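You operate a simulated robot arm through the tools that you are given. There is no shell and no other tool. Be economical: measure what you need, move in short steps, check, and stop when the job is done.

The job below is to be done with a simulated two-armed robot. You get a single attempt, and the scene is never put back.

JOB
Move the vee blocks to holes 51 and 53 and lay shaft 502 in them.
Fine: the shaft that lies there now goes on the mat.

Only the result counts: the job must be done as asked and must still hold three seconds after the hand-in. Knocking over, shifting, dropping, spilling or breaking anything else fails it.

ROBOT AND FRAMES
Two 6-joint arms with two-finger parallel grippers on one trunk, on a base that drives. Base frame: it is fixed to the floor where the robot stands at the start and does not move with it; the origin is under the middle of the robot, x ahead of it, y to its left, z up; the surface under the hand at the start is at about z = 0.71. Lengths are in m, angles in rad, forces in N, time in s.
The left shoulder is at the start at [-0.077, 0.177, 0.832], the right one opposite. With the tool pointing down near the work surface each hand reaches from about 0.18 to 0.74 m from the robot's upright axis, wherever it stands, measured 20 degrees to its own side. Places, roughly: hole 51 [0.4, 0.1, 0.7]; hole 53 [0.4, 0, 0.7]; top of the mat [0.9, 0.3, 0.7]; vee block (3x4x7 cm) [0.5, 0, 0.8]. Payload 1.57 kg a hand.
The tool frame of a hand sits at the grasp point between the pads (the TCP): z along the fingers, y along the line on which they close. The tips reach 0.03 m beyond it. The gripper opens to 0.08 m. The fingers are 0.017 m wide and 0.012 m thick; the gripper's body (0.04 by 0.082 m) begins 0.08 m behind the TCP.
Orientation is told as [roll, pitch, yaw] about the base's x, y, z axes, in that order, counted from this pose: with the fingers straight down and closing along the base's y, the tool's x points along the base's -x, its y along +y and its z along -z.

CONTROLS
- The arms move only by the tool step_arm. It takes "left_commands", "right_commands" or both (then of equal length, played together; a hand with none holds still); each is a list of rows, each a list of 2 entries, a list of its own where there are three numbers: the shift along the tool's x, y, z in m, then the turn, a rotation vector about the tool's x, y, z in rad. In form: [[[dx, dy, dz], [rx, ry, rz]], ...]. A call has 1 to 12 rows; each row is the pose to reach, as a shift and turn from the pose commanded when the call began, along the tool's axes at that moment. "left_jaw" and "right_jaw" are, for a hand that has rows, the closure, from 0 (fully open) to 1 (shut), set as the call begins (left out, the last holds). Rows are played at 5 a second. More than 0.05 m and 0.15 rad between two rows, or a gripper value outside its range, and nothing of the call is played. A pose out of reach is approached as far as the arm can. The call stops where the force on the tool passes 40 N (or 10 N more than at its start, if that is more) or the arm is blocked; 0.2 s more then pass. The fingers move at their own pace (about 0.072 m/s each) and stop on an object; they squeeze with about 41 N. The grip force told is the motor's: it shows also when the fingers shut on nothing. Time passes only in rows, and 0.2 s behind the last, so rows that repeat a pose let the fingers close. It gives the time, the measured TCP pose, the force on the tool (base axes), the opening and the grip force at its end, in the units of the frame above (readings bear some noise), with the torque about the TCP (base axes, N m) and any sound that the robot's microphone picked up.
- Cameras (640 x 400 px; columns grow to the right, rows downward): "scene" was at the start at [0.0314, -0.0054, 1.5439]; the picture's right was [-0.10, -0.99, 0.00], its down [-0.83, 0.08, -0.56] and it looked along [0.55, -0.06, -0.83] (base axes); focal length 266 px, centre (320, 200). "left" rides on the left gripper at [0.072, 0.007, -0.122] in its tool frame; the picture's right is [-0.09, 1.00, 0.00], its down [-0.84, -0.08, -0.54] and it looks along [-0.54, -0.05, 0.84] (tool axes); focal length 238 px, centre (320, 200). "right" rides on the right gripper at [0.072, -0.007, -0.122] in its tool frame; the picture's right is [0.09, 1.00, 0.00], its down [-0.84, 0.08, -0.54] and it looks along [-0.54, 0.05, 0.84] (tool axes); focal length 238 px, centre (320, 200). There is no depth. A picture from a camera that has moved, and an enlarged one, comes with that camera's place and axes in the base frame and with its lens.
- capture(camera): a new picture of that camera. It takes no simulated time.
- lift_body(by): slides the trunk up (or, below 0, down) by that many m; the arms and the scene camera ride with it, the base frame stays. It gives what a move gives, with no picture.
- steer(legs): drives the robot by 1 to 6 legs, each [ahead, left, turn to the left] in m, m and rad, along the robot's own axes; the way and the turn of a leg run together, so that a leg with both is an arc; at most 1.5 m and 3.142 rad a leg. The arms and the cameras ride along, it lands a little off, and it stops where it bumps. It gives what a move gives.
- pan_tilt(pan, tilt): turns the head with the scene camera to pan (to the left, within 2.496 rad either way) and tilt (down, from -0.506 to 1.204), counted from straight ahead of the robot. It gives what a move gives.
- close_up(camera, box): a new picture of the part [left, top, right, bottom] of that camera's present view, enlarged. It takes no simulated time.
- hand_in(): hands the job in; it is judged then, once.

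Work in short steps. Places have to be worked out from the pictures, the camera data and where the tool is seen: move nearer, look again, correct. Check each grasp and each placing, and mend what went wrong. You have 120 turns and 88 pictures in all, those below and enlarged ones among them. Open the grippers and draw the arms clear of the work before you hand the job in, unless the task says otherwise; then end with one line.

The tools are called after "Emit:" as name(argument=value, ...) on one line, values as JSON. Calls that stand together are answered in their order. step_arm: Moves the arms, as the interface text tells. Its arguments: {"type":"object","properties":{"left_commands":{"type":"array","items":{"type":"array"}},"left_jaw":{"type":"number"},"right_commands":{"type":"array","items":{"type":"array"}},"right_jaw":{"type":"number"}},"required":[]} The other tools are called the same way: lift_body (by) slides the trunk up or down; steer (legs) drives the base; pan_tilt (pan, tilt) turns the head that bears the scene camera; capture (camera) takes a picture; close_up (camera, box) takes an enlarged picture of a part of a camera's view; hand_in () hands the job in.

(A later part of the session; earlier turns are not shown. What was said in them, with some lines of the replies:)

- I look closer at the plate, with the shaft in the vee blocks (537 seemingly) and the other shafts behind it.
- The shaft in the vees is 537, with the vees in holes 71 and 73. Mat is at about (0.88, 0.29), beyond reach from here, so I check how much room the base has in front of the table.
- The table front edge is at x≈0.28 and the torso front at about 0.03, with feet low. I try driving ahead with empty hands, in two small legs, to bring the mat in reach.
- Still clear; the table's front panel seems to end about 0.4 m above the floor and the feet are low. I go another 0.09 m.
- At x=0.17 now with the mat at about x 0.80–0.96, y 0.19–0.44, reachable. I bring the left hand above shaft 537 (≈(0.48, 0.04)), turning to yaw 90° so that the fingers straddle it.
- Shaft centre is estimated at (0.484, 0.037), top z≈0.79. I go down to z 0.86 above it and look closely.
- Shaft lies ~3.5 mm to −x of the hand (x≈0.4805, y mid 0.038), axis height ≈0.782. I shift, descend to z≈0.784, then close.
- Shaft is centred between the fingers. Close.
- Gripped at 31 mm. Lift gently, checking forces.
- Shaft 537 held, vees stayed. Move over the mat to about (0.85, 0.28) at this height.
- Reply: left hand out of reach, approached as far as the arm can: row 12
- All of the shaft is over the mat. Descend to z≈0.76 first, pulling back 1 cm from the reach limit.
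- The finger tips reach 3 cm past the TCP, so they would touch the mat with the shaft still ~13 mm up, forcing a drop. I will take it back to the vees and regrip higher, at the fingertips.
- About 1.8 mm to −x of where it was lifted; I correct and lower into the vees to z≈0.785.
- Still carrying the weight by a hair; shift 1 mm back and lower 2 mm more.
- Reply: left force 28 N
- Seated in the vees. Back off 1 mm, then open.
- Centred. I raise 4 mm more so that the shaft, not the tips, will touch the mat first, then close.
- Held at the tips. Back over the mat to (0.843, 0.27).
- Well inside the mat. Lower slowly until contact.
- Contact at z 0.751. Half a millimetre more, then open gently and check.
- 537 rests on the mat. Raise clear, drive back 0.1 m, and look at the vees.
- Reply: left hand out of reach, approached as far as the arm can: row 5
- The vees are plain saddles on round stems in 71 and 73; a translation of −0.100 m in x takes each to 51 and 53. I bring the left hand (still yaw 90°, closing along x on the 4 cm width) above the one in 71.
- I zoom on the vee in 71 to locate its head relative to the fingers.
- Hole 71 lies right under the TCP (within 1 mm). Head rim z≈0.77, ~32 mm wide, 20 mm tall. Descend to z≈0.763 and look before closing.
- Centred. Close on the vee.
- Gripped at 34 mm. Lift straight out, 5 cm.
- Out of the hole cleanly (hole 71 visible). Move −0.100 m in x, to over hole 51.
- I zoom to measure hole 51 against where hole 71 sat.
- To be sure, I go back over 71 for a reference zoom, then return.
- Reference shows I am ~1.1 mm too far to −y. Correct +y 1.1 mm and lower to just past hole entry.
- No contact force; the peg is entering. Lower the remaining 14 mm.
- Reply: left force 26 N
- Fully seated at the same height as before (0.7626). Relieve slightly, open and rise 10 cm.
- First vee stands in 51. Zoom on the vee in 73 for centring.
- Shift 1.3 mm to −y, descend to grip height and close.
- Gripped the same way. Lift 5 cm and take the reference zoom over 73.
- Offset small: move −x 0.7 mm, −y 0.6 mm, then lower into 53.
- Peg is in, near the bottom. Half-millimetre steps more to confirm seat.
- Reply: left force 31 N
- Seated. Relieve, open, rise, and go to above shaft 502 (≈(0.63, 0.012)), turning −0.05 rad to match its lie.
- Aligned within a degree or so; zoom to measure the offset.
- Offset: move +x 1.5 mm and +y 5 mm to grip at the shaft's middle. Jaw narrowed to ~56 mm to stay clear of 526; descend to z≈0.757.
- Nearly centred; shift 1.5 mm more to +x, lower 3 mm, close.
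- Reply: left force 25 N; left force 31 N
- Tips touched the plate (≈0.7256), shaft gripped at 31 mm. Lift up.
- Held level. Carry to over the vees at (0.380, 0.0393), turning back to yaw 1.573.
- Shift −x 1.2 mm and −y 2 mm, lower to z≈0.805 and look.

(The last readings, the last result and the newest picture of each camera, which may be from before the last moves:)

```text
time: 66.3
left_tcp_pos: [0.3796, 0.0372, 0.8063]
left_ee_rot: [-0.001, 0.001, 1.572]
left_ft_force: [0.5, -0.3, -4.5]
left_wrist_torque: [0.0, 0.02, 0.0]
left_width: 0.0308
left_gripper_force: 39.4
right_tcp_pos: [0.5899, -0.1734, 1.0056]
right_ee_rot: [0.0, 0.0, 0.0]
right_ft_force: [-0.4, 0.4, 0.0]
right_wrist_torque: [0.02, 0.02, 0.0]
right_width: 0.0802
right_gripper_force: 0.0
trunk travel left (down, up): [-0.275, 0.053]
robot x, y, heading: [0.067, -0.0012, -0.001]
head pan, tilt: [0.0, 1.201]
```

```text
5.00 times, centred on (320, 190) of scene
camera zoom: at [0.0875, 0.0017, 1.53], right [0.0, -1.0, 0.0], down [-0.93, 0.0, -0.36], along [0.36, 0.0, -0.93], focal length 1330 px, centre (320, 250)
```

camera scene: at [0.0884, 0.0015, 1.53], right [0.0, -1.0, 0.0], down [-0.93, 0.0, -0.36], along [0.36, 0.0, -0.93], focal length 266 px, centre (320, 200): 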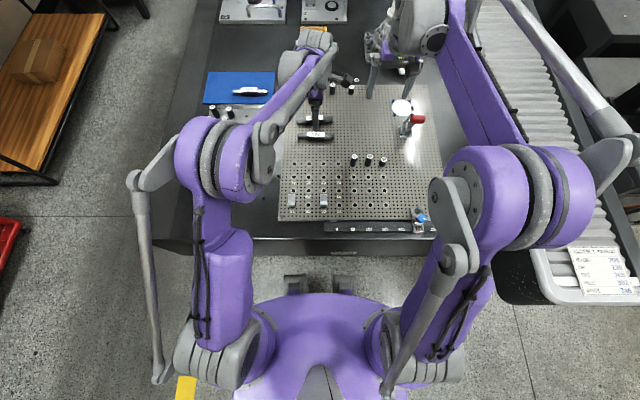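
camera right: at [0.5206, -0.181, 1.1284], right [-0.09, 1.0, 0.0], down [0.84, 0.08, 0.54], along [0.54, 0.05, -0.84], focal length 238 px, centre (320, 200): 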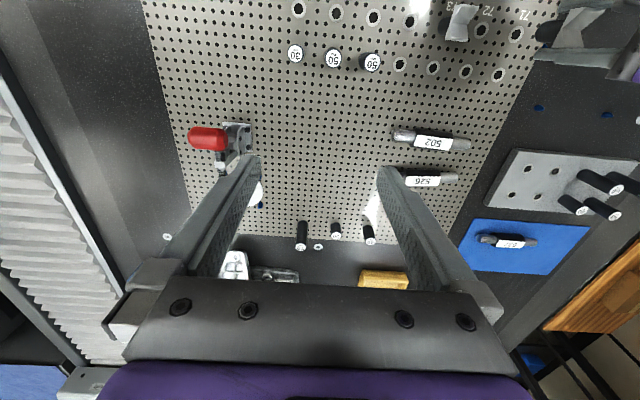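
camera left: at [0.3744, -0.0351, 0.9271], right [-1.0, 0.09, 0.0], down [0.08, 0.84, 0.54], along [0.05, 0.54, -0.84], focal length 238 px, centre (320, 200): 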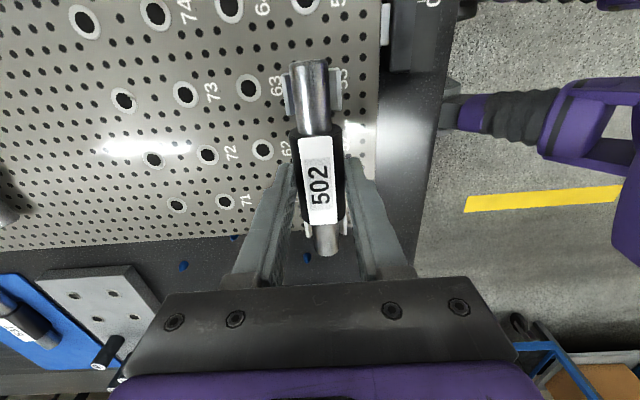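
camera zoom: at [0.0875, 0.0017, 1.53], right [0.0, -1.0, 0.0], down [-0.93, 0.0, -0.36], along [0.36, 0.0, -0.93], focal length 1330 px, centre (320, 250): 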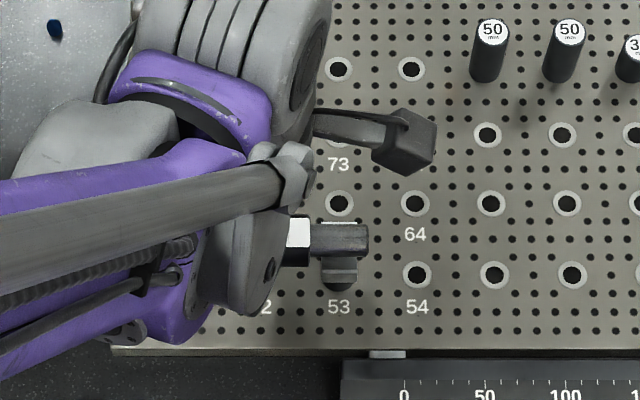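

Shaft axis lines up with the vee at 53. Zoom to check the sleeve clears both vees.

Emit:
close_up(camera="left", box=[220, 50, 420, 270])

```text
1.82 times, centred on (320, 160) of left
camera zoom: at [0.3744, -0.0351, 0.9271], right [-1.0, 0.09, 0.0], down [0.08, 0.84, 0.54], along [0.05, 0.54, -0.84], focal length 433 px, centre (320, 273)
```

zoom: 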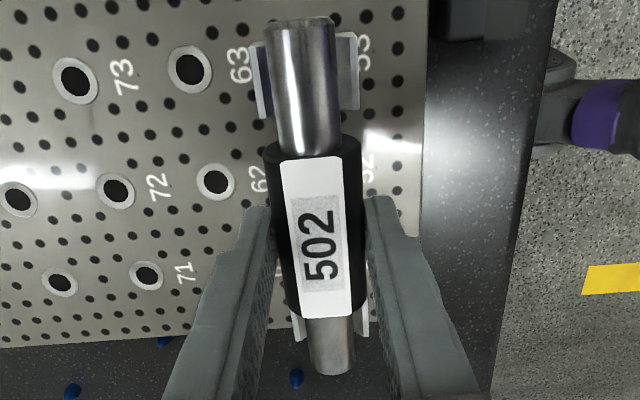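

Similar to how 537 sat, sleeve between the vees. Lower gently to contact.

Emit:
step_arm(left_commands=[[[0, 0, 0.003], [0, 0, 0]], [[0, 0, 0.006], [0, 0, 0]], [[0, 0, 0.008], [0, 0, 0]], [[0, 0, 0.008], [0, 0, 0]]])

```text
time: 67.3
left_tcp_pos: [0.38, 0.0375, 0.7969]
left_ee_rot: [-0.001, 0.001, 1.572]
left_ft_force: [-0.5, 0.7, -4.8]
left_wrist_torque: [0.01, -0.01, 0.01]
left_width: 0.0312
left_gripper_force: 39.4
right_tcp_pos: [0.591, -0.1735, 1.0049]
right_ee_rot: [-0.001, 0.0, 0.0]
right_ft_force: [-0.2, -0.6, 0.8]
right_wrist_torque: [0.0, 0.0, -0.01]
right_width: 0.0799
right_gripper_force: 0.0
trunk travel left (down, up): [-0.275, 0.053]
robot x, y, heading: [0.0711, 0.0009, 0.007]
head pan, tilt: [0.0, 1.201]
```

Not yet touching; continue in millimetres.

Emit:
step_arm(left_commands=[[[0, 0, 0.001], [0, 0, 0]], [[0, 0, 0.002], [0, 0, 0]], [[0, 0, 0.002], [0, 0, 0]]])

Emit:
step_arm(left_commands=[[[0, 0, 0.001], [0, 0, 0]], [[0, 0, 0.002], [0, 0, 0]], [[0, 0, 0.002], [0, 0, 0]]])

```text
time: 68.1
left_tcp_pos: [0.3803, 0.0371, 0.7963]
left_ee_rot: [0.001, 0.001, 1.573]
left_ft_force: [0.0, 0.6, -4.9]
left_wrist_torque: [-0.02, 0.02, 0.02]
left_width: 0.031
left_gripper_force: 39.4
right_tcp_pos: [0.5918, -0.1743, 1.0049]
right_ee_rot: [0.001, 0.001, -0.001]
right_ft_force: [0.1, 0.1, 0.1]
right_wrist_torque: [0.0, 0.03, 0.03]
right_width: 0.0799
right_gripper_force: 0.0
trunk travel left (down, up): [-0.275, 0.053]
robot x, y, heading: [0.0691, 0.0006, 0.0]
head pan, tilt: [0.0, 1.201]
```

```text
time: 68.9
left_tcp_pos: [0.3796, 0.0363, 0.7935]
left_ee_rot: [0.0, 0.0, 1.573]
left_ft_force: [-0.4, 0.1, -3.4]
left_wrist_torque: [0.01, -0.01, 0.01]
left_width: 0.0309
left_gripper_force: 40.0
right_tcp_pos: [0.5907, -0.1738, 1.0051]
right_ee_rot: [-0.002, 0.0, 0.0]
right_ft_force: [0.3, 0.0, -0.2]
right_wrist_torque: [-0.01, -0.02, -0.01]
right_width: 0.0799
right_gripper_force: 0.0
trunk travel left (down, up): [-0.275, 0.053]
robot x, y, heading: [0.0715, 0.0011, -0.009]
head pan, tilt: [0.0, 1.201]
```

Emit:
step_arm(left_commands=[[[0, 0, 0.001], [0, 0, 0]], [[0, 0, 0.002], [0, 0, 0]], [[0, 0, 0.002], [0, 0, 0]]])

Emit:
close_up(camera="left", box=[220, 50, 420, 270])

```text
time: 69.7
left_tcp_pos: [0.38, 0.0378, 0.7914]
left_ee_rot: [-0.001, -0.001, 1.574]
left_ft_force: [2.8, 0.3, 27.4]
left_wrist_torque: [0.04, -0.06, -0.16]
left_width: 0.0312
left_gripper_force: 39.8
right_tcp_pos: [0.5887, -0.1736, 1.0046]
right_ee_rot: [0.0, -0.002, 0.001]
right_ft_force: [1.1, 0.1, 0.3]
right_wrist_torque: [0.02, -0.01, 0.02]
right_width: 0.0801
right_gripper_force: 0.1
trunk travel left (down, up): [-0.275, 0.053]
robot x, y, heading: [0.0701, -0.0003, 0.001]
head pan, tilt: [0.0, 1.201]
```

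```text
1.82 times, centred on (320, 160) of left
camera zoom: at [0.3741, -0.0353, 0.9139], right [-1.0, 0.09, 0.0], down [0.08, 0.84, 0.54], along [0.05, 0.54, -0.84], focal length 433 px, centre (320, 273)
```

zoom: 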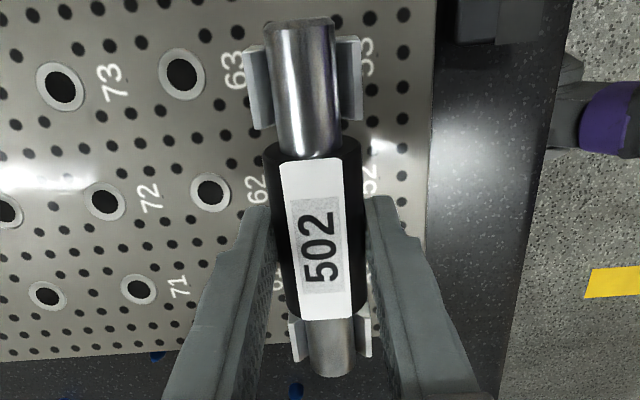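

Seated evenly in both vees. Relieve, then open gently.

Emit:
step_arm(left_commands=[[[0, 0, -0.001], [0, 0, 0]]])

Emit:
step_arm(left_commands=[[[0, 0, 0], [0, 0, 0]], [[0, 0, 0], [0, 0, 0]], [[0, 0, 0], [0, 0, 0]], [[0, 0, 0], [0, 0, 0]], [[0, 0, -0.03], [0, 0, 0]], [[0, 0, -0.07], [0, 0, 0]], [[0, 0, -0.11], [0, 0, 0]], [[0, 0, -0.13], [0, 0, 0]]], left_jaw=0)

Emit:
capture(camera="left")

```text
time: 70.1
left_tcp_pos: [0.38, 0.0379, 0.7923]
left_ee_rot: [0.0, -0.001, 1.573]
left_ft_force: [2.2, -0.4, 6.0]
left_wrist_torque: [0.04, 0.0, 0.06]
left_width: 0.0309
left_gripper_force: 40.2
right_tcp_pos: [0.5908, -0.1738, 1.0053]
right_ee_rot: [-0.001, 0.0, -0.001]
right_ft_force: [0.9, -0.3, 0.2]
right_wrist_torque: [-0.01, -0.02, 0.01]
right_width: 0.0797
right_gripper_force: 0.0
trunk travel left (down, up): [-0.275, 0.053]
robot x, y, heading: [0.073, -0.0032, -0.001]
head pan, tilt: [0.0, 1.201]
```

```text
time: 71.9
left_tcp_pos: [0.3811, 0.0372, 0.9223]
left_ee_rot: [0.0, -0.002, 1.57]
left_ft_force: [0.3, 0.3, 0.4]
left_wrist_torque: [0.01, 0.01, -0.01]
left_width: 0.0801
left_gripper_force: 0.0
right_tcp_pos: [0.5912, -0.1731, 1.0049]
right_ee_rot: [0.0, 0.0, -0.002]
right_ft_force: [-0.8, 0.6, 0.6]
right_wrist_torque: [-0.01, 0.0, -0.01]
right_width: 0.08
right_gripper_force: 0.0
trunk travel left (down, up): [-0.275, 0.053]
robot x, y, heading: [0.0693, -0.0033, 0.004]
head pan, tilt: [0.0, 1.201]
```

```text
28 pictures are left
camera left: at [0.374, -0.0354, 1.0439], right [-1.0, 0.09, 0.0], down [0.08, 0.84, 0.54], along [0.05, 0.54, -0.84], focal length 238 px, centre (320, 200)
```

left: 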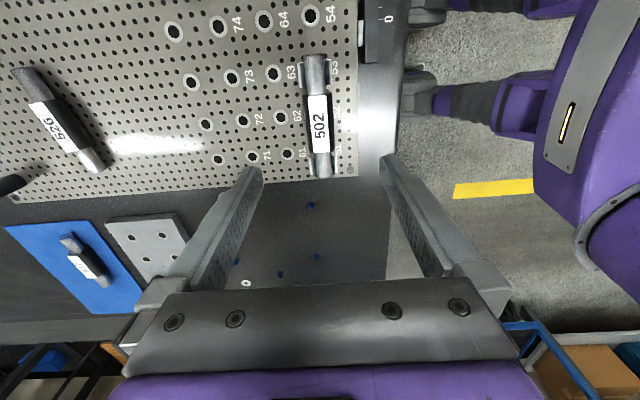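

Shaft 502 rests in the vees. Draw the left hand aside and check the whole scene.

Emit:
step_arm(left_commands=[[[-0.035, -0.015, -0.015], [0, 0, 0]], [[-0.07, -0.03, -0.03], [0, 0, 0]], [[-0.105, -0.045, -0.045], [0, 0, 0]], [[-0.14, -0.06, -0.06], [0, 0, 0]], [[-0.175, -0.075, -0.07], [0, 0, 0]], [[-0.21, -0.09, -0.07], [0, 0, 0]]])

Emit:
capture(camera="scene")

Emit:
close_up(camera="scene", box=[270, 150, 370, 230])

Emit:
close_up(camera="right", box=[370, 0, 640, 290])

```text
time: 73.3
left_tcp_pos: [0.47, 0.2495, 0.9925]
left_ee_rot: [-0.001, -0.001, 1.571]
left_ft_force: [0.2, 0.0, -0.2]
left_wrist_torque: [-0.02, 0.01, 0.01]
left_width: 0.0802
left_gripper_force: 0.1
right_tcp_pos: [0.5917, -0.174, 1.0051]
right_ee_rot: [0.001, 0.002, 0.0]
right_ft_force: [-0.3, 1.3, -0.2]
right_wrist_torque: [-0.01, -0.01, 0.02]
right_width: 0.0799
right_gripper_force: 0.1
trunk travel left (down, up): [-0.275, 0.053]
robot x, y, heading: [0.0681, 0.0012, 0.0]
head pan, tilt: [0.0, 1.201]
```

```text
27 pictures are left
camera scene: at [0.088, 0.0025, 1.53], right [0.0, -1.0, 0.0], down [-0.93, 0.0, -0.36], along [0.36, 0.0, -0.93], focal length 266 px, centre (320, 200)
```

scene: 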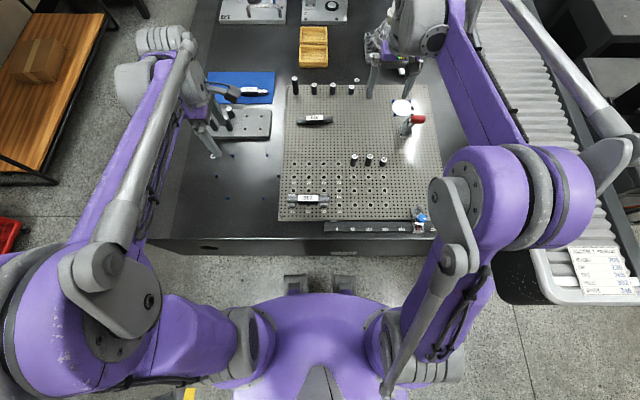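

```text
5.00 times, centred on (320, 190) of scene
camera zoom: at [0.088, 0.0025, 1.53], right [0.0, -1.0, 0.0], down [-0.93, 0.0, -0.36], along [0.36, 0.0, -0.93], focal length 1330 px, centre (320, 250)
```

zoom: 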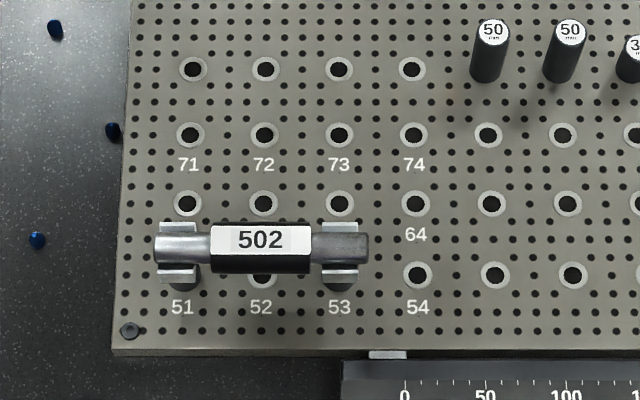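

```text
1.38 times, centred on (505, 145) of right
camera zoom: at [0.5209, -0.1804, 1.1284], right [-0.09, 1.0, 0.0], down [0.84, 0.08, 0.54], along [0.54, 0.05, -0.84], focal length 329 px, centre (65, 276)
```

zoom: 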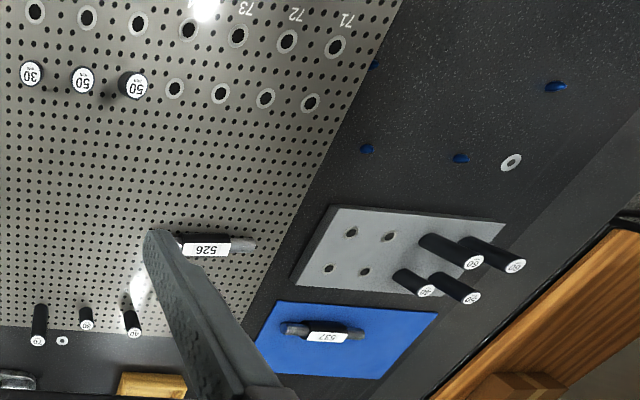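

Everything is in place: 502 lies in the vees at 51 and 53, 537 lies on the mat, the rest looks undisturbed, and the grippers are open and clear. Handing in.

Emit:
hand_in()

```text
The job is handed in.
```

The vee blocks are in holes 51 and 53 with shaft 502 lying in them, and shaft 537, which was there before, is on the mat; the job is handed in.
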